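You operate a simulated robot arm through the tools that you are given. There is no shell and no other tool. Be economical: measure what you need, move in short steps, check, and stop when the job is done.

You are at the controls of a simulated two-armed robot. One attempt, no reset.

## Task
Put one of the weights from the workbench top on the top of the desk. Take the brush on the workbench top and put it away on the cupboard top. Fetch the eraser and set it in the floor of the spare bin. Put the book labelled "NOV" from the right book rack in the floor of the spare bin. Do these in any order.

It is judged by the outcome, as a careful person would: the job done as asked, and still so three seconds after it is handed in. It fails if anything else is knocked over, pushed out of place, dropped, spilled or broken.

## Robot
Two 7-joint arms with two-finger grippers on one trunk, on a base that drives. Base frame: it is fixed to the floor where the robot stands at the start and does not move with it; the origin is under the middle of the robot, x ahead of it, y to its left, z up; the surface under the hand at the start is at about z = 860. Readings come in mm, rad, newtons and seconds.
The left shoulder is at the start at [78, 151, 938], the right one opposite. With the tool pointing down near the work surface each hand reaches from about 100 to 780 mm from the robot's upright axis, wherever it stands, measured 20 degrees to its own side. Places, roughly: book [500, 1500, 1000]; brush (7x4x6 cm) [500, 1000, 900]; cupboard top (57x20 cm) [-8600, 2800, 880]; eraser (3x6x3 cm) [-6200, -800, 800]; floor of the spare bin [-3300, -100, 600]; top of the desk [700, 3100, 800]; weight [500, 0, 1000]. Payload 2.54 kg a hand.
The TCP of each hand is the grasp point between the finger pads, 30 mm short of the fingertips. In the tool frame z runs along the fingers and y along their closing line. The gripper opens to 116 mm. The gripper's body begins 95 mm behind the TCP.
Orientation is that of the tool frame in the base frame, as [roll, pitch, yaw] about the fixed x, y, z axes, in that order (R = Rz(yaw) Ry(pitch) Rx(roll)). With the fingers straight down and closing along the base's y, the tool's x points along the base's -x, its y along +y and its z along -z.

## Interface
- The arms move only by the tool jog_arm. It takes "left_steps", "right_steps" or both (then of equal length, played together; a hand with none holds still); each is a list of rows, each a list of 6 numbers: the shift along the tool's x, y, z in units of 25 mm (1.0 is 25 mm), then the turn, a rotation vector about the tool's x, y, z in units of 4 degrees (1.0 is 4 degrees). In form: [[x, y, z, rx, ry, rz], ...]. A call has 1 to 10 rows; each row shifts and turns the commanded pose from where the row before left it, along the tool's axes as they then stand. "left_grip" and "right_grip" are, for a hand that has rows, the opening, from 0 (shut) to 1 (fully open), set as the call begins (left out, the last holds). A call with a number of a shift or a turn outside -1 to 1 is refused whole. Each row takes 0.2 s and may step no farther than 50 mm and 0.15 rad from the row before; otherwise, or with a gripper value out of range, the whole call is refused. Where a pose cannot be reached the arm comes as near as it can. A force on the tool above 40 N (or 10 N above the force at the start of the call, whichever is more), or a blocked arm, ends the call early, and 0.2 s more pass. Each finger travels about 72 mm/s and halts on what it meets, pressing with about 41 N; the grip force reading is that of the motor and also rises with nothing between the fingers. The clock runs only during rows and for 0.2 s after the last one: add rows that do not move to give the fingers time. The reply holds the time, the measured pose of the TCP, the force on the tool along the base axes, the opening and the grip force, in the units named above and with some noise, with the torque about the TCP (base axes, N m) and any sound that the robot's microphone picked up.
- Cameras (640 x 400 px; columns grow to the right, rows downward): "scene" is now at [153.3, 37.6, 1092.1]; the picture's right is [0.39, -0.92, 0.00], its down [-0.19, -0.08, -0.98] and it looks along [0.90, 0.38, -0.21] (base axes); focal length 214 px, centre (320, 200). "left" rides on the left gripper at [69, 15, -122] in its tool frame; the picture's right is [-0.21, 0.98, 0.00], its down [-0.83, -0.18, -0.53] and it looks along [-0.52, -0.11, 0.85] (tool axes); focal length 251 px, centre (320, 200). "right" rides on the right gripper at [69, -15, -122] in its tool frame; the picture's right is [0.21, 0.98, 0.00], its down [-0.83, 0.18, -0.53] and it looks along [-0.52, 0.11, 0.85] (tool axes); focal length 251 px, centre (320, 200). There is no depth. A picture from a camera that has moved, and an enlarged one, comes with that camera's place and axes in the base frame and with its lens.
- snapshot(camera): a new picture of that camera. No time passes.
- lift_body(by): slides the trunk up (or, below 0, down) by that many mm; the arms and the scene camera ride with it, the base frame stays. It gives what a move gives, with no picture.
- base_move(legs): drives the robot by 1 to 6 legs, each [ahead, left, turn to the left] in mm, mm and rad, along the robot's own axes; the way and the turn of a leg run together, so that a leg with both is an arc; at most 1500 mm and 3.142 rad a leg. The arms and the cameras ride along, it lands a little off, and it stops where it bumps. It gives what a move gives.
- aim_head(pan, tilt): turns the head with the scene camera to pan (to the left, within 1.396 rad either way) and tilt (down, from -0.506 to 1.204), counted from straight ahead of the robot. It gives what a move gives.
- enlarge(camera, box): a new picture of the part [left, top, right, bottom] of that camera's present view, enlarged. No time passes.
- finish_job(): hands the job in; it is judged then, once.

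Go step by step. Nothing tells you exact positions but the pictures and the camera data: compare them with the known pose of the tool, close in by small moves and look again before you grip or let go. The budget is 165 turns and 118 pictures, counting those below and the enlarged ones. Unless the task says otherwise, let go and move clear before handing in.

The tools are called after "Call:" as name(argument=value, ...) on one line, values as JSON. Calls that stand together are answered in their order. jog_arm: Moves the arms, as the interface text tells. Its arguments: {"type":"object","properties":{"left_steps":{"type":"array","items":{"type":"array","items":{"type":"number"}}},"left_grip":{"type":"number"},"right_steps":{"type":"array","items":{"type":"array","items":{"type":"number"}}},"right_grip":{"type":"number"}},"required":[]} The other tools are called the same way: lift_body (by) slides the trunk up or down; base_move (legs) drives the base; aim_head (pan, tilt) turns the head that bears the scene camera; snapshot (camera) takes a picture; enlarge (camera, box) takes an enlarged picture of a part of a camera's view; finish_job () hands the job in.

At the start:

```text
t: 0.0
left_ee_pos: [215.3, 254.7, 1112.1]
left_tool_rot: [-3.141, 0.001, 3.141]
left_force: [0.1, 0.3, 0.2]
left_ft_torque: [0.03, 0.02, -0.01]
left_gripper_width: 116.2
left_gripper_force: 0.0
right_ee_pos: [400.5, 73.1, 1095.2]
right_tool_rot: [3.141, 0.0, 3.141]
right_force: [-0.6, 0.1, 1.4]
right_ft_torque: [0.0, -0.04, 0.01]
right_gripper_width: 115.9
right_gripper_force: 0.1
trunk travel left (down, up): [-175.0, 114.0]
robot x, y, heading: [0.6, -0.9, 0.002]
head pan, tilt: [0.398, 0.209]
```

scene: 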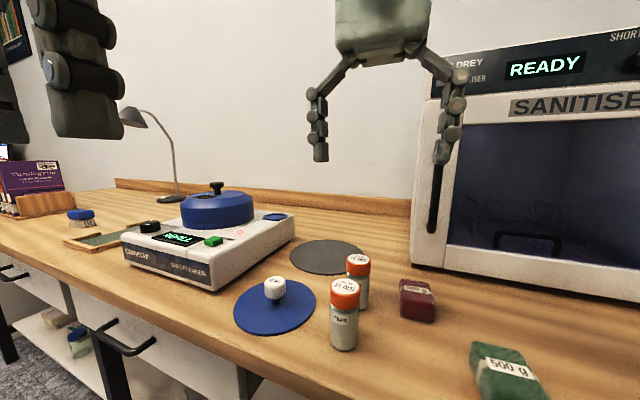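
right: 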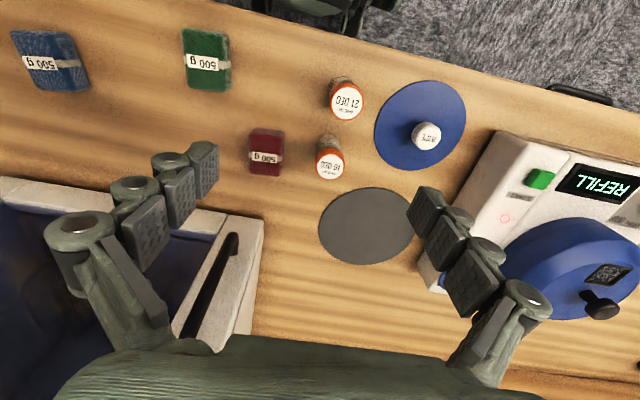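
left: 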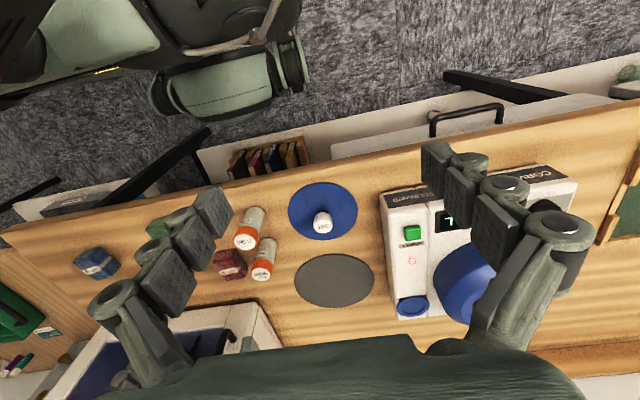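

The workbench is ahead with the blue, green and red weights on the right, the brush to the left and a book rack beyond it. I'll look around before moving.

Call:
aim_head(pan=1.2, tilt=0.25)

Call:
snapshot(camera="scene")

```text
t: 1.1
left_ee_pos: [216.1, 253.1, 1112.8]
left_tool_rot: [3.14, 0.0, 3.141]
left_force: [-0.1, 0.3, 0.2]
left_ft_torque: [0.01, 0.02, -0.02]
left_gripper_width: 116.1
left_gripper_force: 0.0
right_ee_pos: [400.9, 72.2, 1094.2]
right_tool_rot: [3.14, 0.001, 3.142]
right_force: [0.7, -0.5, -0.3]
right_ft_torque: [0.02, 0.0, 0.0]
right_gripper_width: 115.9
right_gripper_force: 0.1
trunk travel left (down, up): [-175.0, 114.0]
robot x, y, heading: [-0.3, 0.1, -0.001]
head pan, tilt: [1.201, 0.25]
```

```text
114 pictures are left
camera scene: at [101.1, 88.5, 1088.3], right [0.93, -0.36, 0.0], down [-0.09, -0.23, -0.97], along [0.35, 0.9, -0.25], focal length 214 px, centre (320, 200)
```

scene: 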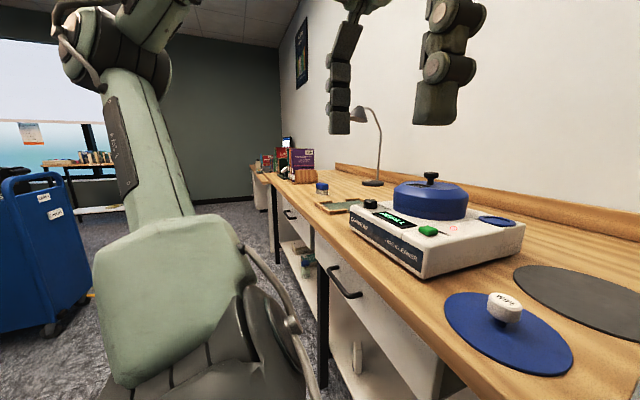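

The green weight sits clear, at about [377, -67]. I'll move the right hand above it and look.

Call:
jog_arm(right_steps=[[0.95, -1, 0, 0, 0, 0], [0, -1, 0, 0, 0, 0], [0, -1, 0, 0, 0, 0], [0, -1, 0, 0, 0, 0], [0, -1, 0, 0, 0, 0], [0, -0.6, 0, 0, 0, 0], [0, 0, 1, 0, 0, 0], [0, 0, 1, 0, 0, 0], [0, 0, 1, 0, 0, 0], [0, 0, 1, 0, 0, 0]], right_grip=1)

Call:
snapshot(camera="right")

```text
t: 3.3
left_ee_pos: [215.8, 254.0, 1111.6]
left_tool_rot: [-3.141, 0.0, 3.141]
left_force: [0.8, 0.5, -0.2]
left_ft_torque: [0.04, 0.02, 0.0]
left_gripper_width: 116.2
left_gripper_force: 0.0
right_ee_pos: [377.8, -66.2, 994.4]
right_tool_rot: [3.14, -0.002, 3.141]
right_force: [0.3, -0.9, -0.5]
right_ft_torque: [0.01, 0.01, 0.0]
right_gripper_width: 116.1
right_gripper_force: 0.1
trunk travel left (down, up): [-175.0, 114.0]
robot x, y, heading: [1.4, -0.7, -0.0]
head pan, tilt: [1.201, 0.25]
```

```text
113 pictures are left
camera right: at [310.1, -82.0, 1116.3], right [-0.21, 0.98, 0.0], down [0.83, 0.18, 0.53], along [0.52, 0.12, -0.85], focal length 251 px, centre (320, 200)
```

right: 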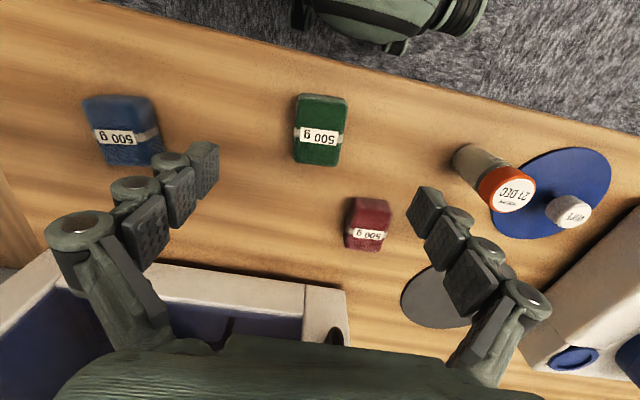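

The green weight is centred between the fingers at about [377, -66]. Next I lower onto it and close.

Call:
jog_arm(right_steps=[[0, 0, 1, 0, 0, 0], [0, 0, 1, 0, 0, 0], [0, 0, 1, 0, 0, 0], [0, 0, 0.85, 0, 0, 0]])

Call:
snapshot(camera="right")

```text
t: 4.3
left_ee_pos: [214.5, 254.4, 1112.6]
left_tool_rot: [3.14, -0.001, -3.141]
left_force: [-0.1, -0.1, 0.7]
left_ft_torque: [0.02, 0.01, 0.03]
left_gripper_width: 115.8
left_gripper_force: 0.2
right_ee_pos: [377.3, -67.0, 899.2]
right_tool_rot: [3.141, -0.001, -3.141]
right_force: [-0.4, 0.2, -0.2]
right_ft_torque: [0.02, 0.01, 0.0]
right_gripper_width: 116.0
right_gripper_force: 0.1
trunk travel left (down, up): [-175.0, 114.0]
robot x, y, heading: [-1.1, -0.5, -0.002]
head pan, tilt: [1.201, 0.25]
```

```text
112 pictures are left
camera right: at [309.7, -81.1, 1020.5], right [-0.21, 0.98, 0.0], down [0.83, 0.18, 0.53], along [0.52, 0.11, -0.85], focal length 251 px, centre (320, 200)
```

right: 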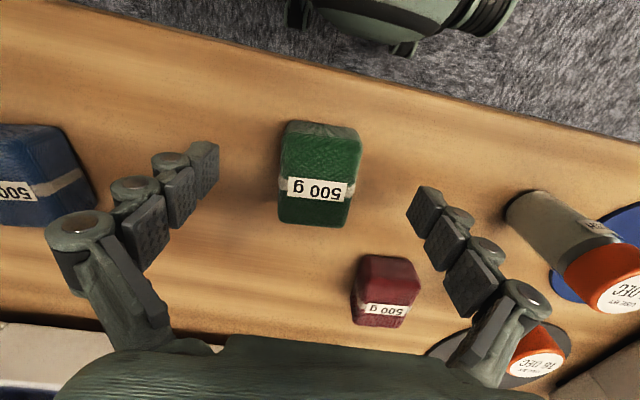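

Call:
jog_arm(right_steps=[[0, 0, 0, 0, 0, 0], [0, 0, 0, 0, 0, 0], [0, 0, 0, 0, 0, 0], [0, 0, 0, 0, 0, 0], [0, 0, 0, 0, 0, 0], [0, 0, 0, 0, 0, 0]], right_grip=0)

Call:
jog_arm(right_steps=[[0, 0, -1, 0, 0, 0], [0, 0, -1, 0, 0, 0], [0, 0, -1, 0, 0, 0], [0, 0, -1, 0, 0, 0], [0, 0, -1, 0, 0, 0], [0, 0, -1, 0, 0, 0], [0, 0, -1, 0, 0, 0], [0, 0, -1, 0, 0, 0]])

Call:
snapshot(camera="right")

```text
t: 5.7
left_ee_pos: [215.1, 254.7, 1113.5]
left_tool_rot: [3.139, 0.0, 3.141]
left_force: [-1.5, 0.1, -0.3]
left_ft_torque: [0.05, -0.05, -0.03]
left_gripper_width: 115.9
left_gripper_force: 0.0
right_ee_pos: [377.4, -65.5, 898.8]
right_tool_rot: [3.141, 0.0, -3.141]
right_force: [0.1, -3.1, 2.1]
right_ft_torque: [-0.28, 0.09, 0.11]
right_gripper_width: 46.5
right_gripper_force: 40.8
trunk travel left (down, up): [-175.0, 114.0]
robot x, y, heading: [-1.9, -0.6, -0.001]
head pan, tilt: [1.201, 0.25]
```

```text
t: 7.5
left_ee_pos: [215.5, 255.0, 1112.3]
left_tool_rot: [-3.14, 0.0, -3.142]
left_force: [-0.8, 0.1, -0.5]
left_ft_torque: [-0.02, 0.01, -0.02]
left_gripper_width: 116.2
left_gripper_force: 0.0
right_ee_pos: [377.6, -66.8, 1097.6]
right_tool_rot: [3.141, 0.0, 3.142]
right_force: [-0.2, 0.2, -5.0]
right_ft_torque: [0.0, 0.02, 0.0]
right_gripper_width: 46.1
right_gripper_force: 41.0
trunk travel left (down, up): [-175.0, 114.0]
robot x, y, heading: [1.8, -1.8, -0.005]
head pan, tilt: [1.201, 0.25]
```

```text
111 pictures are left
camera right: at [309.0, -83.3, 1219.4], right [-0.21, 0.98, 0.0], down [0.83, 0.18, 0.53], along [0.52, 0.11, -0.85], focal length 251 px, centre (320, 200)
```

right: 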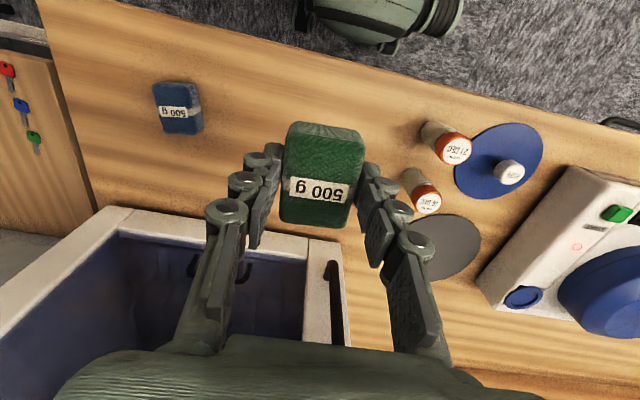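

The green weight is held firmly. I'll pull the hand back off the bench line and strafe left toward the desk, looking on the way.

Call:
jog_arm(right_steps=[[1, 0, 0, 0, 0, 0], [1, 0, 0, 0, 0, 0], [1, 0, 0, 0, 0, 0]])

Call:
base_move(legs=[[0, 1100, 0]])

Call:
snapshot(camera="scene")

Call:
snapshot(camera="left")

```text
t: 8.3
left_ee_pos: [214.8, 254.1, 1112.3]
left_tool_rot: [-3.141, 0.0, 3.142]
left_force: [-0.6, -1.0, -0.4]
left_ft_torque: [0.03, -0.01, 0.02]
left_gripper_width: 116.0
left_gripper_force: 0.0
right_ee_pos: [302.5, -68.1, 1099.3]
right_tool_rot: [3.14, -0.001, 3.14]
right_force: [0.6, 0.3, -4.2]
right_ft_torque: [0.0, 0.01, 0.01]
right_gripper_width: 46.0
right_gripper_force: 41.0
trunk travel left (down, up): [-175.0, 114.0]
robot x, y, heading: [-1.4, -2.5, -0.003]
head pan, tilt: [1.201, 0.25]
```

```text
t: 19.4
left_ee_pos: [212.7, 1370.7, 1111.5]
left_tool_rot: [-3.142, -0.001, -3.138]
left_force: [0.5, 0.6, -0.3]
left_ft_torque: [-0.02, 0.02, -0.02]
left_gripper_width: 116.0
left_gripper_force: 0.0
right_ee_pos: [300.0, 1049.6, 1098.4]
right_tool_rot: [3.142, -0.001, -3.138]
right_force: [-0.4, -0.1, -4.9]
right_ft_torque: [0.03, 0.04, -0.03]
right_gripper_width: 45.1
right_gripper_force: 40.6
trunk travel left (down, up): [-175.0, 114.0]
robot x, y, heading: [3.3, 1116.0, 0.005]
head pan, tilt: [1.201, 0.25]
```

```text
110 pictures are left
camera scene: at [98.6, 1205.3, 1088.3], right [0.93, -0.36, 0.0], down [-0.09, -0.23, -0.97], along [0.35, 0.9, -0.25], focal length 214 px, centre (320, 200)
```

scene: 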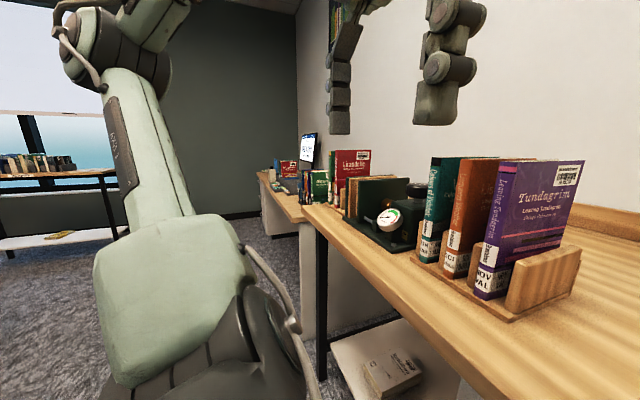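

```text
109 pictures are left
camera left: at [141.7, 1387.3, 1235.2], right [0.21, 0.98, 0.0], down [0.83, -0.18, 0.53], along [0.52, -0.11, -0.85], focal length 251 px, centre (320, 200)
```

left: 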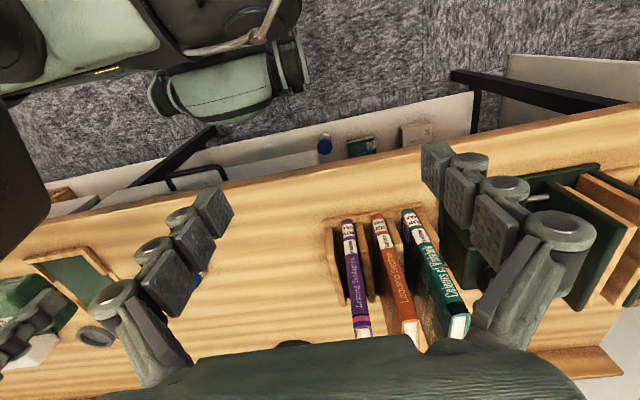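

The right rack holds purple, orange and teal books, and the purple one seems to be labelled NOV. I'll zoom to confirm and also check the way to the desk.

Call:
enlarge(camera="scene", box=[410, 150, 600, 310])

Call:
enlarge(camera="scene", box=[240, 120, 400, 260])

```text
2.50 times, centred on (505, 230) of scene
camera zoom: at [98.6, 1205.3, 1088.3], right [0.93, -0.36, 0.0], down [-0.09, -0.23, -0.97], along [0.35, 0.9, -0.25], focal length 536 px, centre (-142, 125)
```

zoom: 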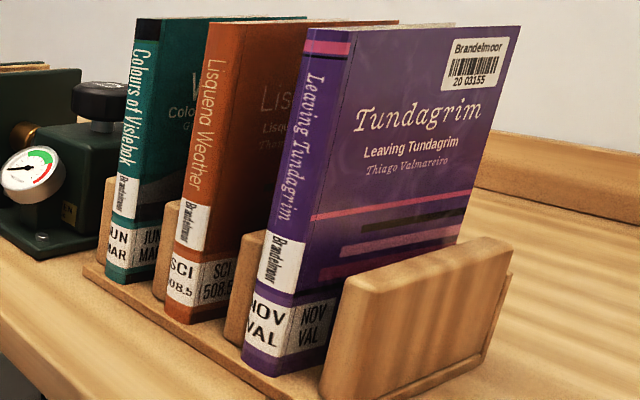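

```text
2.86 times, centred on (320, 190) of scene
camera zoom: at [98.6, 1205.3, 1088.3], right [0.93, -0.36, 0.0], down [-0.09, -0.23, -0.97], along [0.35, 0.9, -0.25], focal length 613 px, centre (320, 229)
```

zoom: 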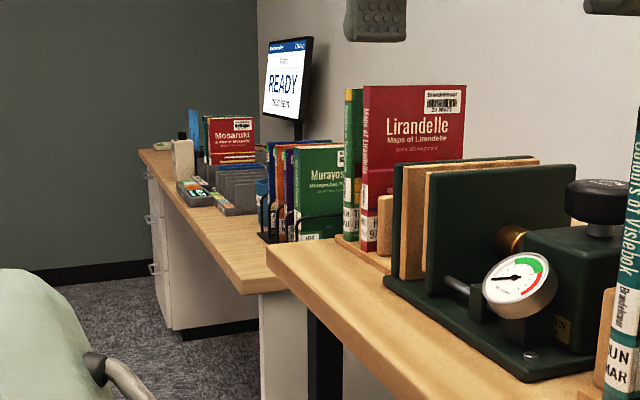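

NOV is the purple book. I'll continue left to the desk.

Call:
base_move(legs=[[0, 1450, 0]])

Call:
aim_head(pan=0.4, tilt=0.5)

Call:
snapshot(camera="scene")

Call:
snapshot(camera="right")

```text
t: 33.5
left_ee_pos: [182.8, 2834.0, 1113.3]
left_tool_rot: [-3.141, -0.001, -3.113]
left_force: [0.3, 0.1, -0.7]
left_ft_torque: [-0.03, -0.02, 0.0]
left_gripper_width: 116.0
left_gripper_force: 0.1
right_ee_pos: [278.3, 2513.1, 1098.4]
right_tool_rot: [-3.14, 0.001, -3.113]
right_force: [0.1, -0.6, -4.5]
right_ft_torque: [-0.02, 0.0, 0.0]
right_gripper_width: 45.1
right_gripper_force: 40.8
trunk travel left (down, up): [-175.0, 114.0]
robot x, y, heading: [-27.3, 2576.0, 0.032]
head pan, tilt: [1.201, 0.25]
```

```text
t: 34.6
left_ee_pos: [183.3, 2833.2, 1112.2]
left_tool_rot: [3.141, -0.001, -3.113]
left_force: [0.5, 0.1, 0.7]
left_ft_torque: [0.01, 0.0, 0.01]
left_gripper_width: 116.0
left_gripper_force: 0.0
right_ee_pos: [279.0, 2513.7, 1099.8]
right_tool_rot: [-3.141, 0.0, -3.112]
right_force: [5.9, -13.0, -9.3]
right_ft_torque: [1.93, 0.18, 1.34]
right_gripper_width: 45.3
right_gripper_force: 40.7
trunk travel left (down, up): [-175.0, 114.0]
robot x, y, heading: [-25.1, 2576.1, 0.034]
head pan, tilt: [0.4, 0.499]
```

```text
106 pictures are left
camera scene: at [123.7, 2616.3, 1065.6], right [0.44, -0.9, 0.0], down [-0.43, -0.21, -0.88], along [0.79, 0.39, -0.47], focal length 214 px, centre (320, 200)
```

scene: 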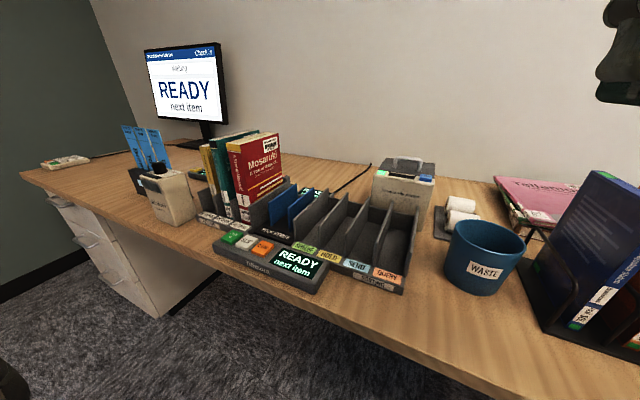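

```text
105 pictures are left
camera right: at [211.9, 2496.2, 1220.4], right [-0.24, 0.97, 0.0], down [0.82, 0.21, 0.53], along [0.52, 0.13, -0.85], focal length 251 px, centre (320, 200)
```

right: 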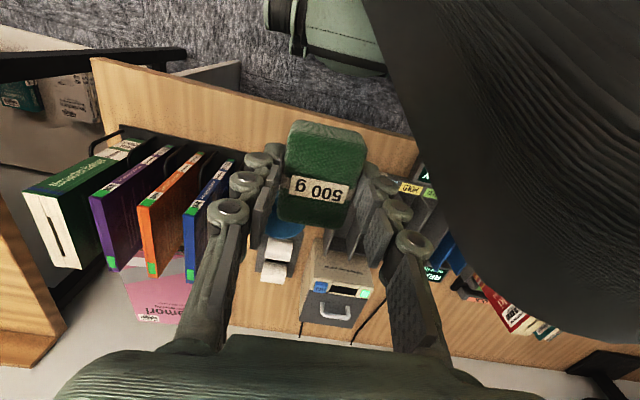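

A force appeared at the right hand when the head tilted, so it may have brushed the head. I'll level the head again and check. The clear spot on the desk is its left end, at about y 3450.

Call:
aim_head(pan=0.6, tilt=0.25)

Call:
base_move(legs=[[0, 0, -0.033], [30, 900, 0]])

Call:
snapshot(camera="scene")

Call:
snapshot(camera="right")

```text
t: 35.4
left_ee_pos: [182.1, 2833.9, 1113.2]
left_tool_rot: [-3.14, -0.002, -3.114]
left_force: [-0.3, -0.5, -0.6]
left_ft_torque: [-0.01, 0.01, 0.0]
left_gripper_width: 116.0
left_gripper_force: 0.0
right_ee_pos: [277.8, 2514.5, 1099.0]
right_tool_rot: [-3.141, -0.001, -3.114]
right_force: [0.9, 0.0, -4.7]
right_ft_torque: [0.0, 0.01, -0.01]
right_gripper_width: 45.1
right_gripper_force: 40.7
trunk travel left (down, up): [-175.0, 114.0]
robot x, y, heading: [-24.6, 2575.8, 0.032]
head pan, tilt: [0.6, 0.25]
```

```text
t: 44.8
left_ee_pos: [236.9, 3721.1, 1112.6]
left_tool_rot: [3.141, -0.001, 3.123]
left_force: [-0.1, -0.1, -0.4]
left_ft_torque: [0.02, 0.0, -0.02]
left_gripper_width: 115.9
left_gripper_force: 0.0
right_ee_pos: [317.0, 3396.5, 1098.6]
right_tool_rot: [-3.14, 0.0, 3.122]
right_force: [-0.7, -0.3, -5.3]
right_ft_torque: [0.01, -0.01, -0.03]
right_gripper_width: 45.3
right_gripper_force: 40.7
trunk travel left (down, up): [-175.0, 114.0]
robot x, y, heading: [15.4, 3469.4, -0.017]
head pan, tilt: [0.6, 0.25]
```

```text
104 pictures are left
camera scene: at [161.4, 3522.2, 1088.2], right [0.55, -0.84, 0.0], down [-0.21, -0.14, -0.97], along [0.81, 0.53, -0.25], focal length 214 px, centre (320, 200)
```

scene: 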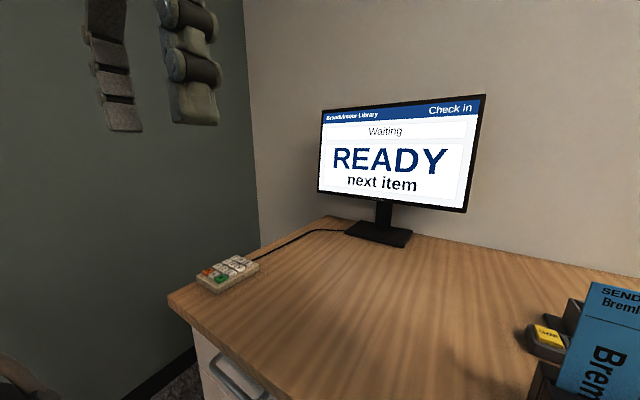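

```text
103 pictures are left
camera right: at [249.0, 3383.4, 1220.5], right [-0.19, 0.98, 0.0], down [0.83, 0.16, 0.53], along [0.52, 0.1, -0.85], focal length 251 px, centre (320, 200)
```

right: 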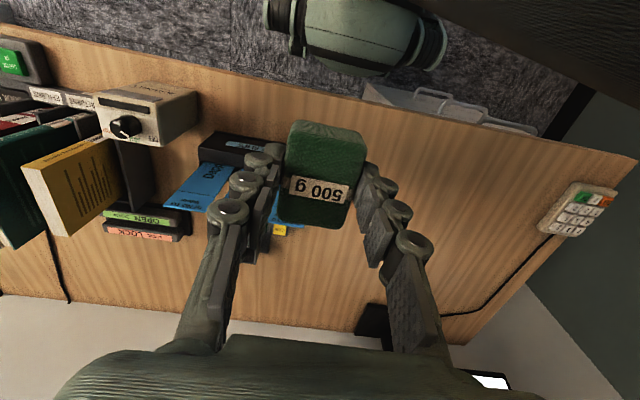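

There is clear desk between the brochure box and the keypad. I'll shift left 120 mm, extend the hand and lower it partway.

Call:
base_move(legs=[[0, 120, 0.017]])

Call:
jog_arm(right_steps=[[-1, 0, 0, 0, 0, 0], [-1, 0, 0, 0, 0, 0], [-1, 0, 0, 0, 0, 0], [-1, 0, 0, 0, 0, 0], [0, 0, 1, 0, 0, 0], [0, 0, 1, 0, 0, 0], [0, 0, 1, 0, 0, 0], [0, 0, 1, 0, 0, 0], [0, 0, 1, 0, 0, 0], [0, 0, 1, 0, 0, 0]])

Call:
aim_head(pan=-0.2, tilt=0.45)

Call:
snapshot(camera="scene")

Call:
snapshot(camera="right")

```text
t: 46.6
left_ee_pos: [231.4, 3846.9, 1111.9]
left_tool_rot: [-3.141, 0.001, -3.141]
left_force: [0.4, -0.4, 0.3]
left_ft_torque: [0.0, -0.01, -0.01]
left_gripper_width: 116.0
left_gripper_force: 0.2
right_ee_pos: [319.1, 3524.6, 1098.2]
right_tool_rot: [-3.141, 0.001, 3.14]
right_force: [-0.2, 0.2, -5.5]
right_ft_torque: [0.04, 0.0, -0.01]
right_gripper_width: 45.3
right_gripper_force: 41.3
trunk travel left (down, up): [-175.0, 114.0]
robot x, y, heading: [17.9, 3593.9, -0.001]
head pan, tilt: [0.6, 0.25]
```

```text
t: 48.8
left_ee_pos: [234.1, 3845.6, 1112.5]
left_tool_rot: [-3.141, 0.001, 3.141]
left_force: [-0.8, -1.1, -0.2]
left_ft_torque: [-0.01, -0.03, -0.06]
left_gripper_width: 115.8
left_gripper_force: 0.0
right_ee_pos: [420.0, 3522.8, 948.7]
right_tool_rot: [3.141, -0.001, 3.138]
right_force: [0.2, -0.1, -4.1]
right_ft_torque: [0.0, -0.01, -0.02]
right_gripper_width: 45.4
right_gripper_force: 40.9
trunk travel left (down, up): [-175.0, 114.0]
robot x, y, heading: [19.2, 3592.0, 0.001]
head pan, tilt: [0.6, 0.25]
```

```text
t: 49.9
left_ee_pos: [232.3, 3845.6, 1111.6]
left_tool_rot: [-3.141, 0.0, 3.141]
left_force: [-0.6, -0.4, 0.1]
left_ft_torque: [0.01, 0.01, 0.02]
left_gripper_width: 116.1
left_gripper_force: 0.0
right_ee_pos: [420.0, 3523.0, 948.4]
right_tool_rot: [-3.14, 0.0, 3.138]
right_force: [0.9, 0.3, -4.7]
right_ft_torque: [0.02, 0.0, 0.0]
right_gripper_width: 45.0
right_gripper_force: 41.3
trunk travel left (down, up): [-175.0, 114.0]
robot x, y, heading: [19.7, 3591.3, -0.0]
head pan, tilt: [-0.201, 0.45]
```

```text
102 pictures are left
camera scene: at [174.7, 3574.9, 1069.6], right [-0.2, -0.98, 0.0], down [-0.43, 0.09, -0.9], along [0.88, -0.18, -0.44], focal length 214 px, centre (320, 200)
```

scene: 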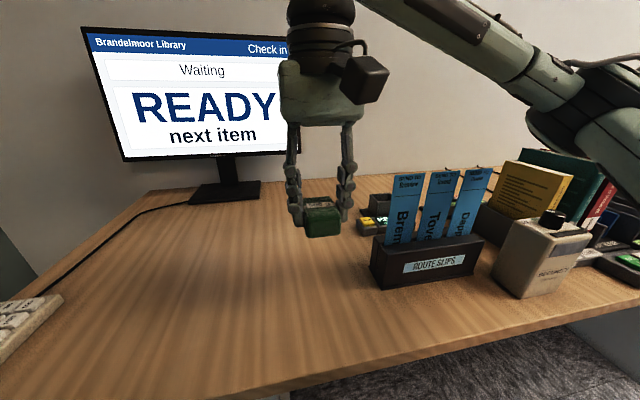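

```text
101 pictures are left
camera right: at [352.9, 3508.0, 1070.8], right [-0.21, 0.98, 0.0], down [0.83, 0.18, 0.53], along [0.52, 0.11, -0.85], focal length 251 px, centre (320, 200)
```

right: 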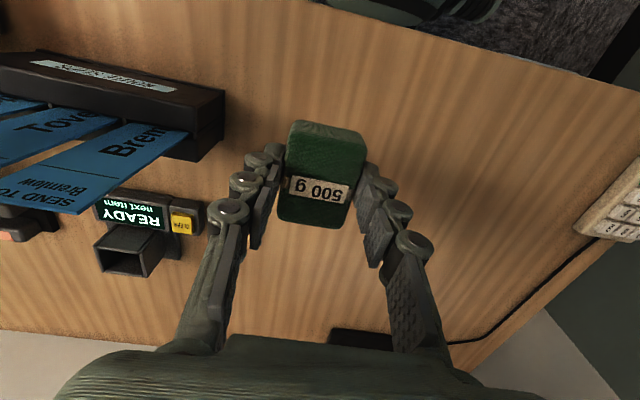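

Clear below. I'll lower, then feel for the desk in small steps.

Call:
jog_arm(right_steps=[[0, 0, 1, 0, 0, 0], [0, 0, 1, 0, 0, 0], [0, 0, 0.5, 0, 0, 0], [0, 0, 0.5, 0, 0, 0], [0, 0, 0.3, 0, 0, 0], [0, 0, 0.3, 0, 0, 0], [0, 0, 0.3, 0, 0, 0], [0, 0, 0.3, 0, 0, 0]])

Call:
snapshot(camera="scene")

```text
t: 51.7
left_ee_pos: [233.1, 3846.1, 1113.8]
left_tool_rot: [-3.141, -0.001, 3.142]
left_force: [0.3, -0.3, 0.4]
left_ft_torque: [0.05, 0.01, 0.0]
left_gripper_width: 116.1
left_gripper_force: 0.2
right_ee_pos: [419.5, 3525.7, 842.7]
right_tool_rot: [-3.141, -0.001, 3.14]
right_force: [-0.4, -0.6, -5.0]
right_ft_torque: [-0.01, 0.04, 0.01]
right_gripper_width: 45.1
right_gripper_force: 41.0
trunk travel left (down, up): [-175.0, 114.0]
robot x, y, heading: [20.4, 3594.8, -0.003]
head pan, tilt: [-0.201, 0.45]
```

```text
100 pictures are left
camera scene: at [174.7, 3574.8, 1069.6], right [-0.2, -0.98, 0.0], down [-0.43, 0.09, -0.9], along [0.88, -0.18, -0.44], focal length 214 px, centre (320, 200)
```

scene: 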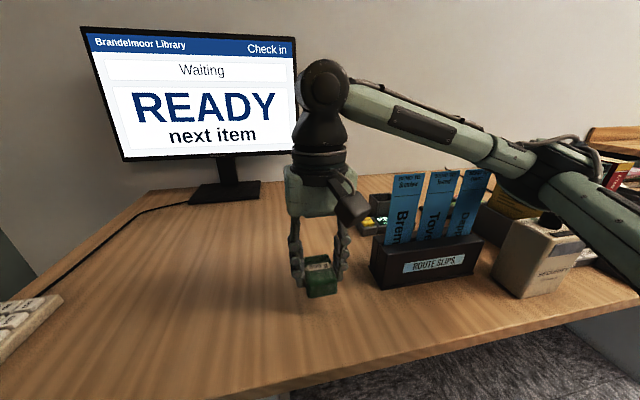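

The right forearm is getting close above the route slips. I'll raise a little and shift the base farther left before lowering.

Call:
jog_arm(right_steps=[[0, 0, -1, 0, 0, 0], [0, 0, -1, 0, 0, 0]])

Call:
base_move(legs=[[0, 150, 0]])

Call:
jog_arm(right_steps=[[0, 0, 1, 0, 0, 0], [0, 0, 1, 0, 0, 0], [0, 0, 0.3, 0, 0, 0], [0, 0, 0.3, 0, 0, 0]])

Call:
snapshot(camera="scene")

```text
t: 52.3
left_ee_pos: [233.4, 3846.3, 1112.6]
left_tool_rot: [-3.141, 0.001, 3.14]
left_force: [0.0, -0.4, -0.4]
left_ft_torque: [0.0, 0.01, -0.03]
left_gripper_width: 116.2
left_gripper_force: 0.0
right_ee_pos: [418.7, 3526.1, 893.0]
right_tool_rot: [-3.141, 0.002, 3.14]
right_force: [-0.1, -0.1, -5.0]
right_ft_torque: [-0.03, 0.04, 0.0]
right_gripper_width: 45.3
right_gripper_force: 41.3
trunk travel left (down, up): [-175.0, 114.0]
robot x, y, heading: [17.0, 3589.9, 0.003]
head pan, tilt: [-0.201, 0.45]
```

```text
t: 54.4
left_ee_pos: [233.8, 3997.5, 1110.9]
left_tool_rot: [-3.14, -0.002, 3.141]
left_force: [0.1, -0.7, -0.5]
left_ft_torque: [-0.01, 0.01, 0.01]
left_gripper_width: 116.1
left_gripper_force: 0.0
right_ee_pos: [418.0, 3677.3, 892.1]
right_tool_rot: [3.141, -0.001, 3.14]
right_force: [-0.6, 1.0, -3.9]
right_ft_torque: [0.02, 0.02, 0.01]
right_gripper_width: 45.2
right_gripper_force: 40.9
trunk travel left (down, up): [-175.0, 114.0]
robot x, y, heading: [20.0, 3743.5, -0.004]
head pan, tilt: [-0.201, 0.45]
```

```text
t: 55.4
left_ee_pos: [232.5, 3997.3, 1112.8]
left_tool_rot: [-3.142, 0.0, 3.14]
left_force: [0.2, -0.4, 0.1]
left_ft_torque: [-0.05, -0.01, 0.01]
left_gripper_width: 116.1
left_gripper_force: 0.1
right_ee_pos: [418.9, 3677.7, 827.5]
right_tool_rot: [-3.141, -0.001, 3.14]
right_force: [-0.6, 0.0, -5.2]
right_ft_torque: [0.0, 0.0, -0.04]
right_gripper_width: 45.1
right_gripper_force: 41.3
trunk travel left (down, up): [-175.0, 114.0]
robot x, y, heading: [16.0, 3741.8, 0.003]
head pan, tilt: [-0.201, 0.45]
```

```text
99 pictures are left
camera scene: at [174.8, 3726.1, 1069.6], right [-0.2, -0.98, 0.0], down [-0.43, 0.09, -0.9], along [0.88, -0.18, -0.44], focal length 214 px, centre (320, 200)
```

scene: 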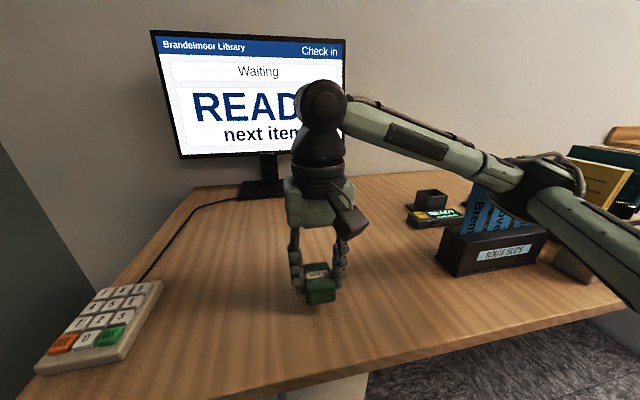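

Call:
jog_arm(right_steps=[[0, 0, 0.25, 0, 0, 0], [0, 0, 0.25, 0, 0, 0], [0, 0, 0.25, 0, 0, 0], [0, 0, 0.25, 0, 0, 0], [0, 0, 0.25, 0, 0, 0], [0, 0, 0.25, 0, 0, 0]])

Call:
snapshot(camera="scene")

```text
t: 56.8
left_ee_pos: [232.0, 3995.8, 1112.6]
left_tool_rot: [3.141, 0.001, 3.14]
left_force: [0.0, 0.3, 0.1]
left_ft_torque: [-0.01, 0.0, 0.0]
left_gripper_width: 116.2
left_gripper_force: 0.1
right_ee_pos: [419.5, 3676.3, 798.2]
right_tool_rot: [3.138, 0.009, 3.141]
right_force: [-6.9, -2.3, 19.3]
right_ft_torque: [-0.26, 0.67, -0.08]
right_gripper_width: 45.4
right_gripper_force: 41.0
trunk travel left (down, up): [-175.0, 114.0]
robot x, y, heading: [13.8, 3743.7, -0.0]
head pan, tilt: [-0.201, 0.45]
stopped in row 6 (right hand): the force on the tool passed its limit at 47 N (the readings are from after the stop); the commanded pose is now the measured one
```

```text
98 pictures are left
camera scene: at [172.9, 3726.2, 1070.2], right [-0.2, -0.98, 0.0], down [-0.42, 0.09, -0.9], along [0.88, -0.18, -0.43], focal length 214 px, centre (320, 200)
```

scene: 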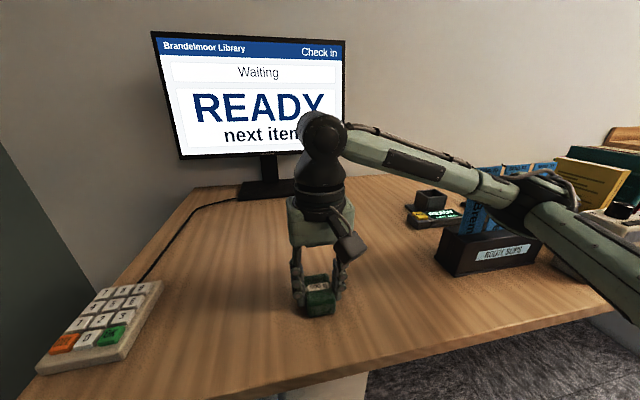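

The weight is resting on the desk (top about z 760). I release it and lift.

Call:
jog_arm(right_steps=[[0, 0, 0, 0, 0, 0], [0, 0, 0, 0, 0, 0], [0, 0, 0, 0, 0, 0], [0, 0, 0, 0, 0, 0], [0, 0, -0.5, 0, 0, 0], [0, 0, -1, 0, 0, 0], [0, 0, -1, 0, 0, 0], [0, 0, -1, 0, 0, 0], [0, 0, -1, 0, 0, 0], [0, 0, -1, 0, 0, 0]], right_grip=0.75)

Call:
jog_arm(right_steps=[[0, 0, -1, 0, 0, 0], [0, 0, -1, 0, 0, 0], [0, 0, -1, 0, 0, 0], [0, 0, -1, 0, 0, 0], [0, 0, -1, 0, 0, 0], [0, 0, -1, 0, 0, 0], [1, 0, 0, 0, 0, 0], [1, 0, 0, 0, 0, 0], [1, 0, 0, 0, 0, 0], [1, 0, 0, 0, 0, 0]])

Call:
snapshot(camera="scene")

```text
t: 59.0
left_ee_pos: [233.0, 3998.1, 1112.7]
left_tool_rot: [-3.141, 0.001, 3.14]
left_force: [0.1, 0.5, -0.6]
left_ft_torque: [0.01, -0.02, 0.0]
left_gripper_width: 116.1
left_gripper_force: 0.1
right_ee_pos: [418.8, 3675.8, 933.8]
right_tool_rot: [3.138, 0.007, 3.14]
right_force: [-0.5, -0.8, -0.3]
right_ft_torque: [0.02, 0.0, 0.01]
right_gripper_width: 87.1
right_gripper_force: 0.0
trunk travel left (down, up): [-175.0, 114.0]
robot x, y, heading: [17.1, 3745.2, -0.008]
head pan, tilt: [-0.201, 0.45]
```

```text
t: 61.2
left_ee_pos: [233.0, 3997.4, 1112.0]
left_tool_rot: [-3.141, 0.001, 3.138]
left_force: [-0.5, -0.6, 0.5]
left_ft_torque: [0.02, -0.04, 0.0]
left_gripper_width: 116.1
left_gripper_force: 0.0
right_ee_pos: [317.6, 3675.6, 1085.5]
right_tool_rot: [3.139, 0.007, 3.139]
right_force: [-1.2, 0.9, 0.5]
right_ft_torque: [0.05, 0.03, -0.02]
right_gripper_width: 86.8
right_gripper_force: 0.0
trunk travel left (down, up): [-175.0, 114.0]
robot x, y, heading: [19.9, 3741.8, 0.0]
head pan, tilt: [-0.201, 0.45]
```

```text
97 pictures are left
camera scene: at [174.4, 3726.0, 1069.7], right [-0.2, -0.98, 0.0], down [-0.43, 0.09, -0.9], along [0.88, -0.18, -0.44], focal length 214 px, centre (320, 200)
```

scene: 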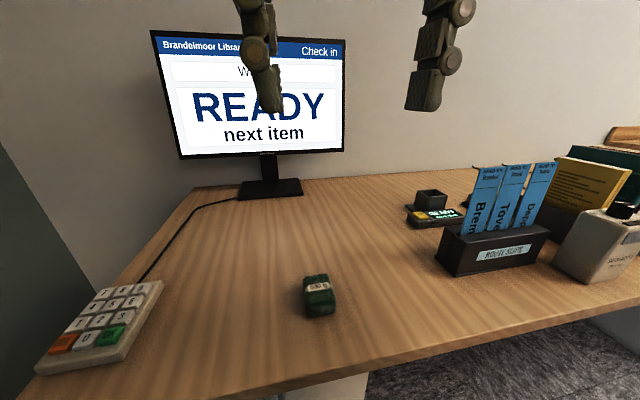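

The weight is standing on the desk. I'll return toward the book (about [480, 1375]) and brush.

Call:
aim_head(pan=0.0, tilt=0.25)

Call:
base_move(legs=[[0, -1250, 0]])

Call:
base_move(legs=[[-20, -1270, 0]])

Call:
snapshot(camera="scene")

Call:
snapshot(camera="left")

Call:
snapshot(camera="right")

```text
t: 61.9
left_ee_pos: [233.8, 3997.6, 1112.5]
left_tool_rot: [3.14, 0.0, 3.141]
left_force: [0.8, -0.3, -0.9]
left_ft_torque: [0.0, 0.01, 0.03]
left_gripper_width: 115.8
left_gripper_force: 0.0
right_ee_pos: [318.7, 3675.6, 1085.0]
right_tool_rot: [3.138, 0.007, 3.141]
right_force: [0.4, 0.5, 1.0]
right_ft_torque: [0.01, 0.0, 0.0]
right_gripper_width: 87.1
right_gripper_force: 0.1
trunk travel left (down, up): [-175.0, 114.0]
robot x, y, heading: [15.3, 3744.9, -0.003]
head pan, tilt: [0.0, 0.25]
```

```text
t: 74.0
left_ee_pos: [232.2, 2761.1, 1112.6]
left_tool_rot: [3.141, 0.001, -3.14]
left_force: [0.6, -0.3, -0.4]
left_ft_torque: [-0.01, 0.03, 0.04]
left_gripper_width: 115.9
left_gripper_force: 0.0
right_ee_pos: [317.2, 2440.0, 1086.3]
right_tool_rot: [3.138, 0.007, -3.14]
right_force: [-0.6, 0.0, 0.1]
right_ft_torque: [-0.01, 0.0, -0.03]
right_gripper_width: 87.0
right_gripper_force: 0.0
trunk travel left (down, up): [-175.0, 114.0]
robot x, y, heading: [17.9, 2502.2, -0.005]
head pan, tilt: [0.0, 0.25]
```

```text
t: 86.5
left_ee_pos: [207.9, 1487.9, 1113.2]
left_tool_rot: [3.14, 0.0, 3.126]
left_force: [0.0, 0.7, 0.0]
left_ft_torque: [0.02, 0.02, -0.01]
left_gripper_width: 115.9
left_gripper_force: 0.1
right_ee_pos: [288.4, 1165.0, 1085.8]
right_tool_rot: [3.139, 0.008, 3.126]
right_force: [0.4, 0.2, 0.0]
right_ft_torque: [0.02, 0.02, 0.01]
right_gripper_width: 87.2
right_gripper_force: 0.1
trunk travel left (down, up): [-175.0, 114.0]
robot x, y, heading: [-12.6, 1237.5, -0.016]
head pan, tilt: [0.0, 0.25]
```

```text
96 pictures are left
camera scene: at [148.9, 1236.2, 1088.3], right [-0.02, -1.0, 0.0], down [-0.25, 0.0, -0.97], along [0.97, -0.02, -0.25], focal length 214 px, centre (320, 200)
```

scene: 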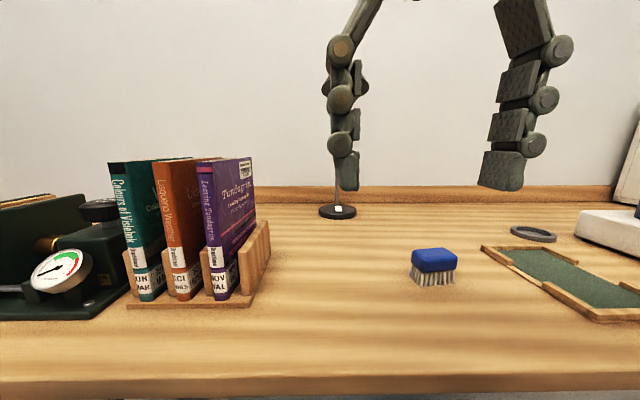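

```text
95 pictures are left
camera left: at [137.3, 1505.3, 1235.3], right [0.23, 0.97, 0.0], down [0.82, -0.19, 0.53], along [0.52, -0.12, -0.85], focal length 251 px, centre (320, 200)
```

left: 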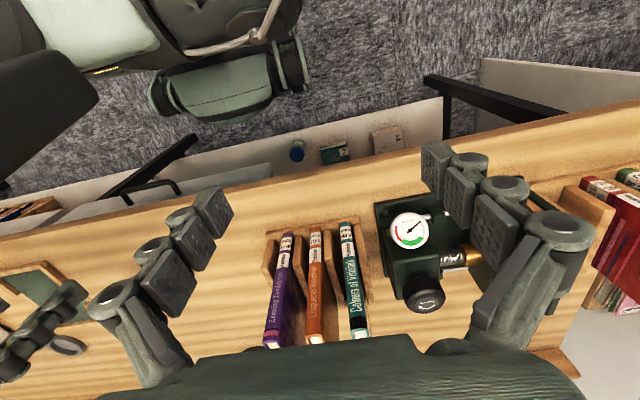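

```text
94 pictures are left
camera right: at [220.0, 1150.0, 1206.6], right [-0.2, 0.98, 0.0], down [0.83, 0.17, 0.54], along [0.53, 0.11, -0.84], focal length 251 px, centre (320, 200)
```

right: 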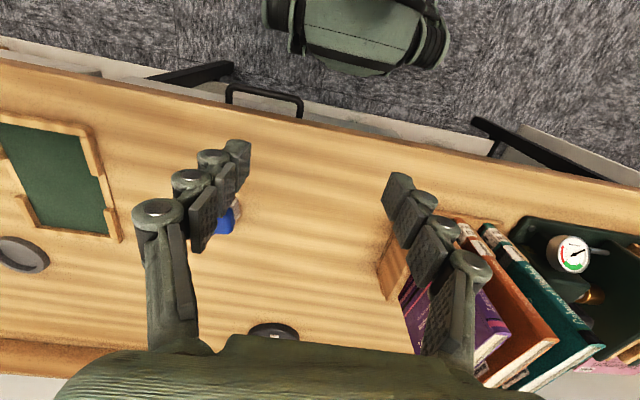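

The purple book stands at about x 423–566, y 1375, with its top near z 1066. The brush is near [478, 1038]. I'll move both hands to pre-grasp positions above them.

Call:
jog_arm(left_steps=[[-0.5, -0.46, -0.4, 0, 0, 0], [-1, -0.46, -0.4, 0, 0, 0], [-1, -0.46, -0.4, 0, 0, 0], [-1, -0.46, -0.4, 0, 0, 0], [-1, -0.46, 0, 0, 0, 0], [-1, -0.46, 0, 0, 0, 0], [-1, -0.46, 0, 0, 0, 0], [-1, -0.46, 0, 0, 0, 0], [-1, -0.46, 0, 0, 0, 0], [-1, -0.46, 0, 0, 0, 0]], right_steps=[[-0.76, -0.5, 0.3, 0, 0, 0], [-0.76, -0.5, 0.3, 0, 0, 0], [-0.76, -0.5, 0.3, 0, 0, 0], [-0.76, -0.5, 0.3, 0, 0, 0], [-0.76, -0.5, 0.3, 0, 0, 0], [-0.76, -0.5, 0.3, 0, 0, 0], [-0.76, -0.5, 0.3, 0, 0, 0], [-0.76, -0.5, 0.3, 0, 0, 0], [-0.76, -0.5, 0.3, 0, 0, 0], [-0.76, -0.5, 0.3, 0, 0, 0]], left_grip=0.39, right_grip=1)

Call:
snapshot(camera="left")

Call:
snapshot(camera="right")

Call:
snapshot(camera="scene")

```text
t: 88.7
left_ee_pos: [425.2, 1389.2, 1117.8]
left_tool_rot: [-3.14, 0.002, 3.125]
left_force: [-0.3, 0.3, -1.1]
left_ft_torque: [-0.02, -0.04, 0.02]
left_gripper_width: 44.9
left_gripper_force: 0.1
left hand out of reach, approached as far as the arm can: row 8, 9, 10
right_ee_pos: [479.2, 1037.1, 1009.4]
right_tool_rot: [3.14, 0.005, 3.126]
right_force: [0.9, -0.2, -0.8]
right_ft_torque: [-0.01, 0.02, 0.0]
right_gripper_width: 116.0
right_gripper_force: 0.1
trunk travel left (down, up): [-175.0, 114.0]
robot x, y, heading: [-11.4, 1238.0, -0.016]
head pan, tilt: [0.0, 0.25]
```

```text
93 pictures are left
camera left: at [353.6, 1407.1, 1241.3], right [0.23, 0.97, 0.0], down [0.82, -0.19, 0.54], along [0.52, -0.12, -0.84], focal length 251 px, centre (320, 200)
```

left: 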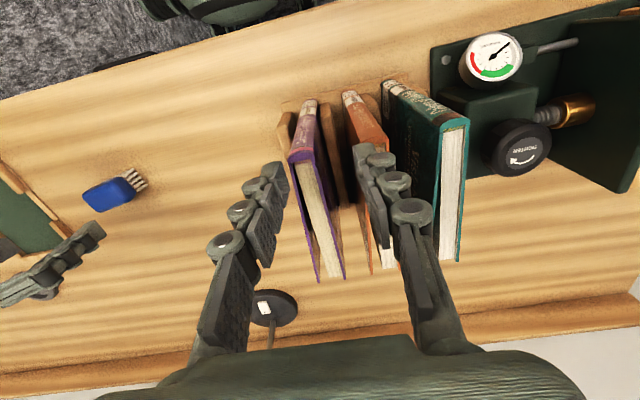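

```text
92 pictures are left
camera right: at [410.7, 1022.4, 1132.6], right [-0.2, 0.98, 0.0], down [0.83, 0.17, 0.54], along [0.53, 0.11, -0.84], focal length 251 px, centre (320, 200)
```

right: 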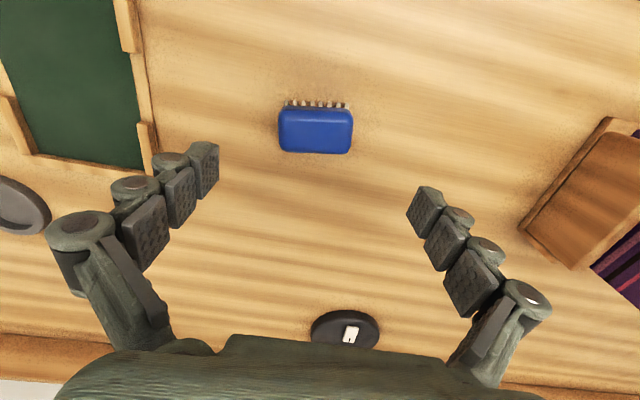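

```text
91 pictures are left
camera scene: at [149.3, 1236.2, 1088.2], right [-0.02, -1.0, 0.0], down [-0.25, 0.0, -0.97], along [0.97, -0.02, -0.25], focal length 214 px, centre (320, 200)
```

scene: 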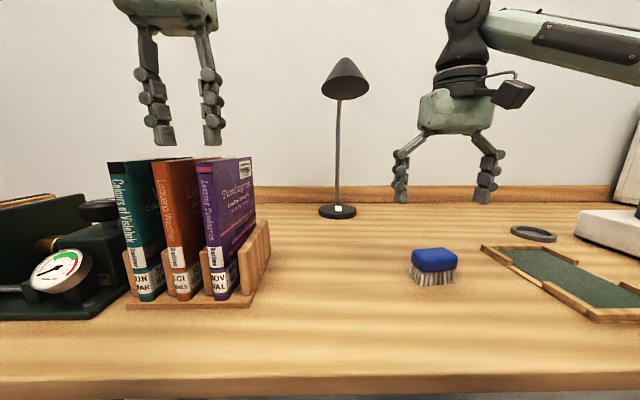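

The right hand is centred on the brush, which is turned about 11°. I'll align, descend and grip it. The left hand needs the trunk higher for the book afterwards.

Call:
jog_arm(right_steps=[[0.16, -0.2, 0, 0, 0, -1], [0, 0, 1, 0, 0, -1], [0, 0, 1, 0, 0, -0.7], [0, 0, 1, 0, 0, 0], [0, 0, 0.5, 0, 0, 0]])

Call:
snapshot(camera="right")

```text
t: 89.9
left_ee_pos: [423.4, 1390.5, 1118.1]
left_tool_rot: [-3.138, 0.001, 3.125]
left_force: [0.1, 0.6, -0.5]
left_ft_torque: [-0.03, 0.0, -0.01]
left_gripper_width: 45.2
left_gripper_force: 0.1
right_ee_pos: [473.1, 1032.7, 925.1]
right_tool_rot: [3.14, 0.007, -2.968]
right_force: [-0.1, 0.1, 0.2]
right_ft_torque: [0.0, -0.03, 0.0]
right_gripper_width: 115.7
right_gripper_force: 0.0
trunk travel left (down, up): [-175.0, 114.0]
robot x, y, heading: [-12.5, 1236.4, -0.017]
head pan, tilt: [0.0, 0.25]
```

```text
90 pictures are left
camera right: at [408.4, 1004.9, 1045.6], right [-0.38, 0.93, 0.0], down [0.78, 0.32, 0.54], along [0.5, 0.21, -0.84], focal length 251 px, centre (320, 200)
```

right: 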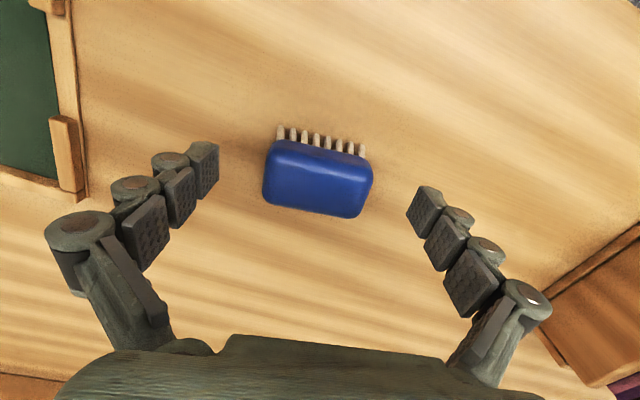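

Call:
jog_arm(right_steps=[[0, 0, 0.9, 0, 0, 0]])

Call:
jog_arm(right_steps=[[0, 0, 0, 0, 0, 0], [0, 0, 0, 0, 0, 0], [0, 0, 0, 0, 0, 0], [0, 0, 0, 0, 0, 0], [0, 0, 0, 0, 0, 0]], right_grip=0)

Call:
jog_arm(right_steps=[[0, 0, -1, 0, 0, 0], [0, 0, -1, 0, 0, 0], [0, 0, -1, 0, 0, 0], [0, 0, -1, 0, 0, 0], [0, 0, -1, 0, 0, 0], [0, 0, -1, 0, 0, 0]])

Call:
lift_body(by=110)

Call:
snapshot(camera="right")

```text
t: 90.3
left_ee_pos: [422.7, 1388.9, 1118.3]
left_tool_rot: [-3.139, 0.002, 3.127]
left_force: [0.5, 0.3, 0.1]
left_ft_torque: [0.05, 0.04, -0.01]
left_gripper_width: 45.1
left_gripper_force: 0.0
right_ee_pos: [473.1, 1031.6, 902.5]
right_tool_rot: [3.141, 0.007, -2.97]
right_force: [0.0, 0.4, -0.3]
right_ft_torque: [-0.02, -0.04, 0.02]
right_gripper_width: 115.7
right_gripper_force: 0.0
trunk travel left (down, up): [-175.0, 114.0]
robot x, y, heading: [-10.4, 1237.9, -0.016]
head pan, tilt: [0.0, 0.25]
```

```text
t: 91.5
left_ee_pos: [422.9, 1390.8, 1119.4]
left_tool_rot: [-3.139, 0.001, 3.124]
left_force: [0.1, 0.5, 0.3]
left_ft_torque: [-0.04, -0.03, 0.01]
left_gripper_width: 45.1
left_gripper_force: 0.1
right_ee_pos: [473.5, 1032.5, 901.0]
right_tool_rot: [3.141, 0.007, -2.97]
right_force: [0.1, -0.1, 0.6]
right_ft_torque: [-0.05, -0.01, -0.01]
right_gripper_width: 66.7
right_gripper_force: 41.2
trunk travel left (down, up): [-175.0, 114.0]
robot x, y, heading: [-14.9, 1234.5, -0.014]
head pan, tilt: [0.0, 0.25]
```

```text
t: 92.9
left_ee_pos: [422.6, 1390.0, 1118.8]
left_tool_rot: [-3.14, 0.001, 3.126]
left_force: [-0.7, 0.0, -0.2]
left_ft_torque: [-0.04, -0.01, 0.03]
left_gripper_width: 45.2
left_gripper_force: 0.0
right_ee_pos: [471.8, 1033.6, 1052.1]
right_tool_rot: [3.14, 0.007, -2.968]
right_force: [0.5, -0.3, -1.1]
right_ft_torque: [0.02, 0.0, 0.03]
right_gripper_width: 66.1
right_gripper_force: 40.6
trunk travel left (down, up): [-175.0, 114.0]
robot x, y, heading: [-15.6, 1234.1, -0.016]
head pan, tilt: [0.0, 0.25]
```

```text
t: 94.3
left_ee_pos: [424.2, 1390.2, 1228.7]
left_tool_rot: [-3.14, 0.001, 3.126]
left_force: [0.5, 0.7, 0.5]
left_ft_torque: [-0.01, 0.02, -0.01]
left_gripper_width: 45.5
left_gripper_force: 0.1
right_ee_pos: [471.8, 1032.7, 1161.3]
right_tool_rot: [3.139, 0.006, -2.966]
right_force: [0.1, 0.2, -1.0]
right_ft_torque: [-0.02, 0.03, 0.02]
right_gripper_width: 66.4
right_gripper_force: 40.7
trunk travel left (down, up): [-285.0, 4.0]
robot x, y, heading: [-12.8, 1235.4, -0.019]
head pan, tilt: [0.0, 0.25]
```

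```text
89 pictures are left
camera right: at [408.5, 1005.2, 1282.5], right [-0.38, 0.93, 0.0], down [0.78, 0.32, 0.54], along [0.5, 0.2, -0.84], focal length 251 px, centre (320, 200)
```

right: 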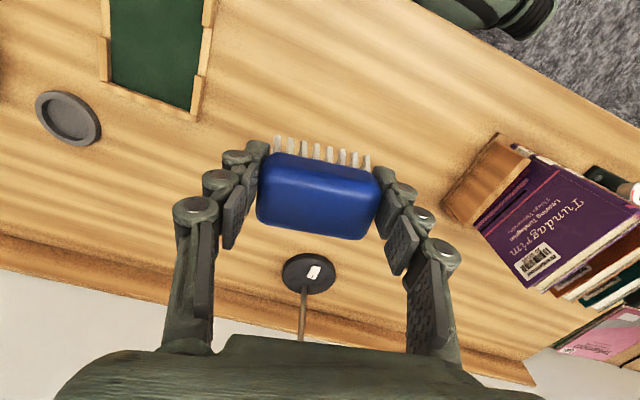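

The brush is held. Next I position the left hand above the purple book.

Call:
jog_arm(left_steps=[[0, -0.5, 1, 0, 0, 0], [0, 0, 1, 0, 0, 0], [0, 0, 1, 0, 0, 0], [0, 0, 0.4, 0, 0, 0], [-1, 0, 0, 0, 0, 0], [-1, 0, 0, 0, 0, 0], [-0.8, 0, 0, 0, 0, 0]])

Call:
snapshot(camera="left")

Call:
snapshot(camera="scene")

```text
t: 95.9
left_ee_pos: [494.2, 1376.4, 1144.4]
left_tool_rot: [-3.141, 0.003, 3.127]
left_force: [0.5, 0.7, -0.1]
left_ft_torque: [0.03, 0.03, -0.02]
left_gripper_width: 45.3
left_gripper_force: 0.0
right_ee_pos: [473.5, 1032.7, 1160.3]
right_tool_rot: [3.141, 0.005, -2.968]
right_force: [-0.5, -0.2, -0.7]
right_ft_torque: [-0.03, 0.03, -0.02]
right_gripper_width: 66.5
right_gripper_force: 40.8
trunk travel left (down, up): [-285.0, 4.0]
robot x, y, heading: [-6.8, 1239.3, -0.012]
head pan, tilt: [0.0, 0.25]
```

```text
88 pictures are left
camera left: at [423.6, 1393.2, 1266.9], right [0.23, 0.97, 0.0], down [0.82, -0.19, 0.54], along [0.52, -0.12, -0.84], focal length 251 px, centre (320, 200)
```

left: 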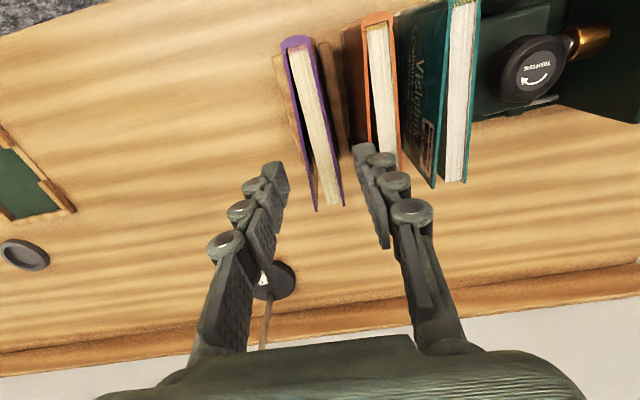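

```text
87 pictures are left
camera scene: at [149.8, 1236.4, 1198.1], right [-0.02, -1.0, 0.0], down [-0.25, 0.0, -0.97], along [0.97, -0.02, -0.25], focal length 214 px, centre (320, 200)
```

scene: 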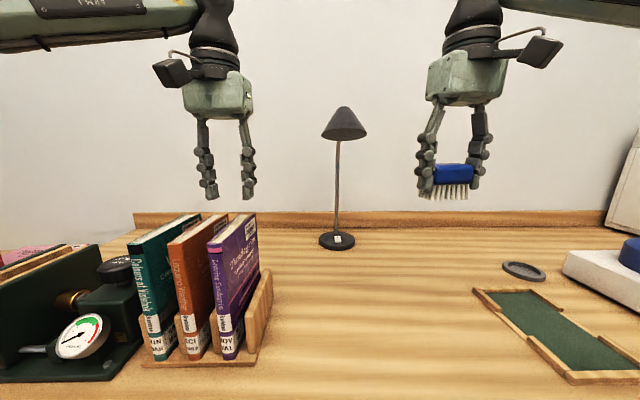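

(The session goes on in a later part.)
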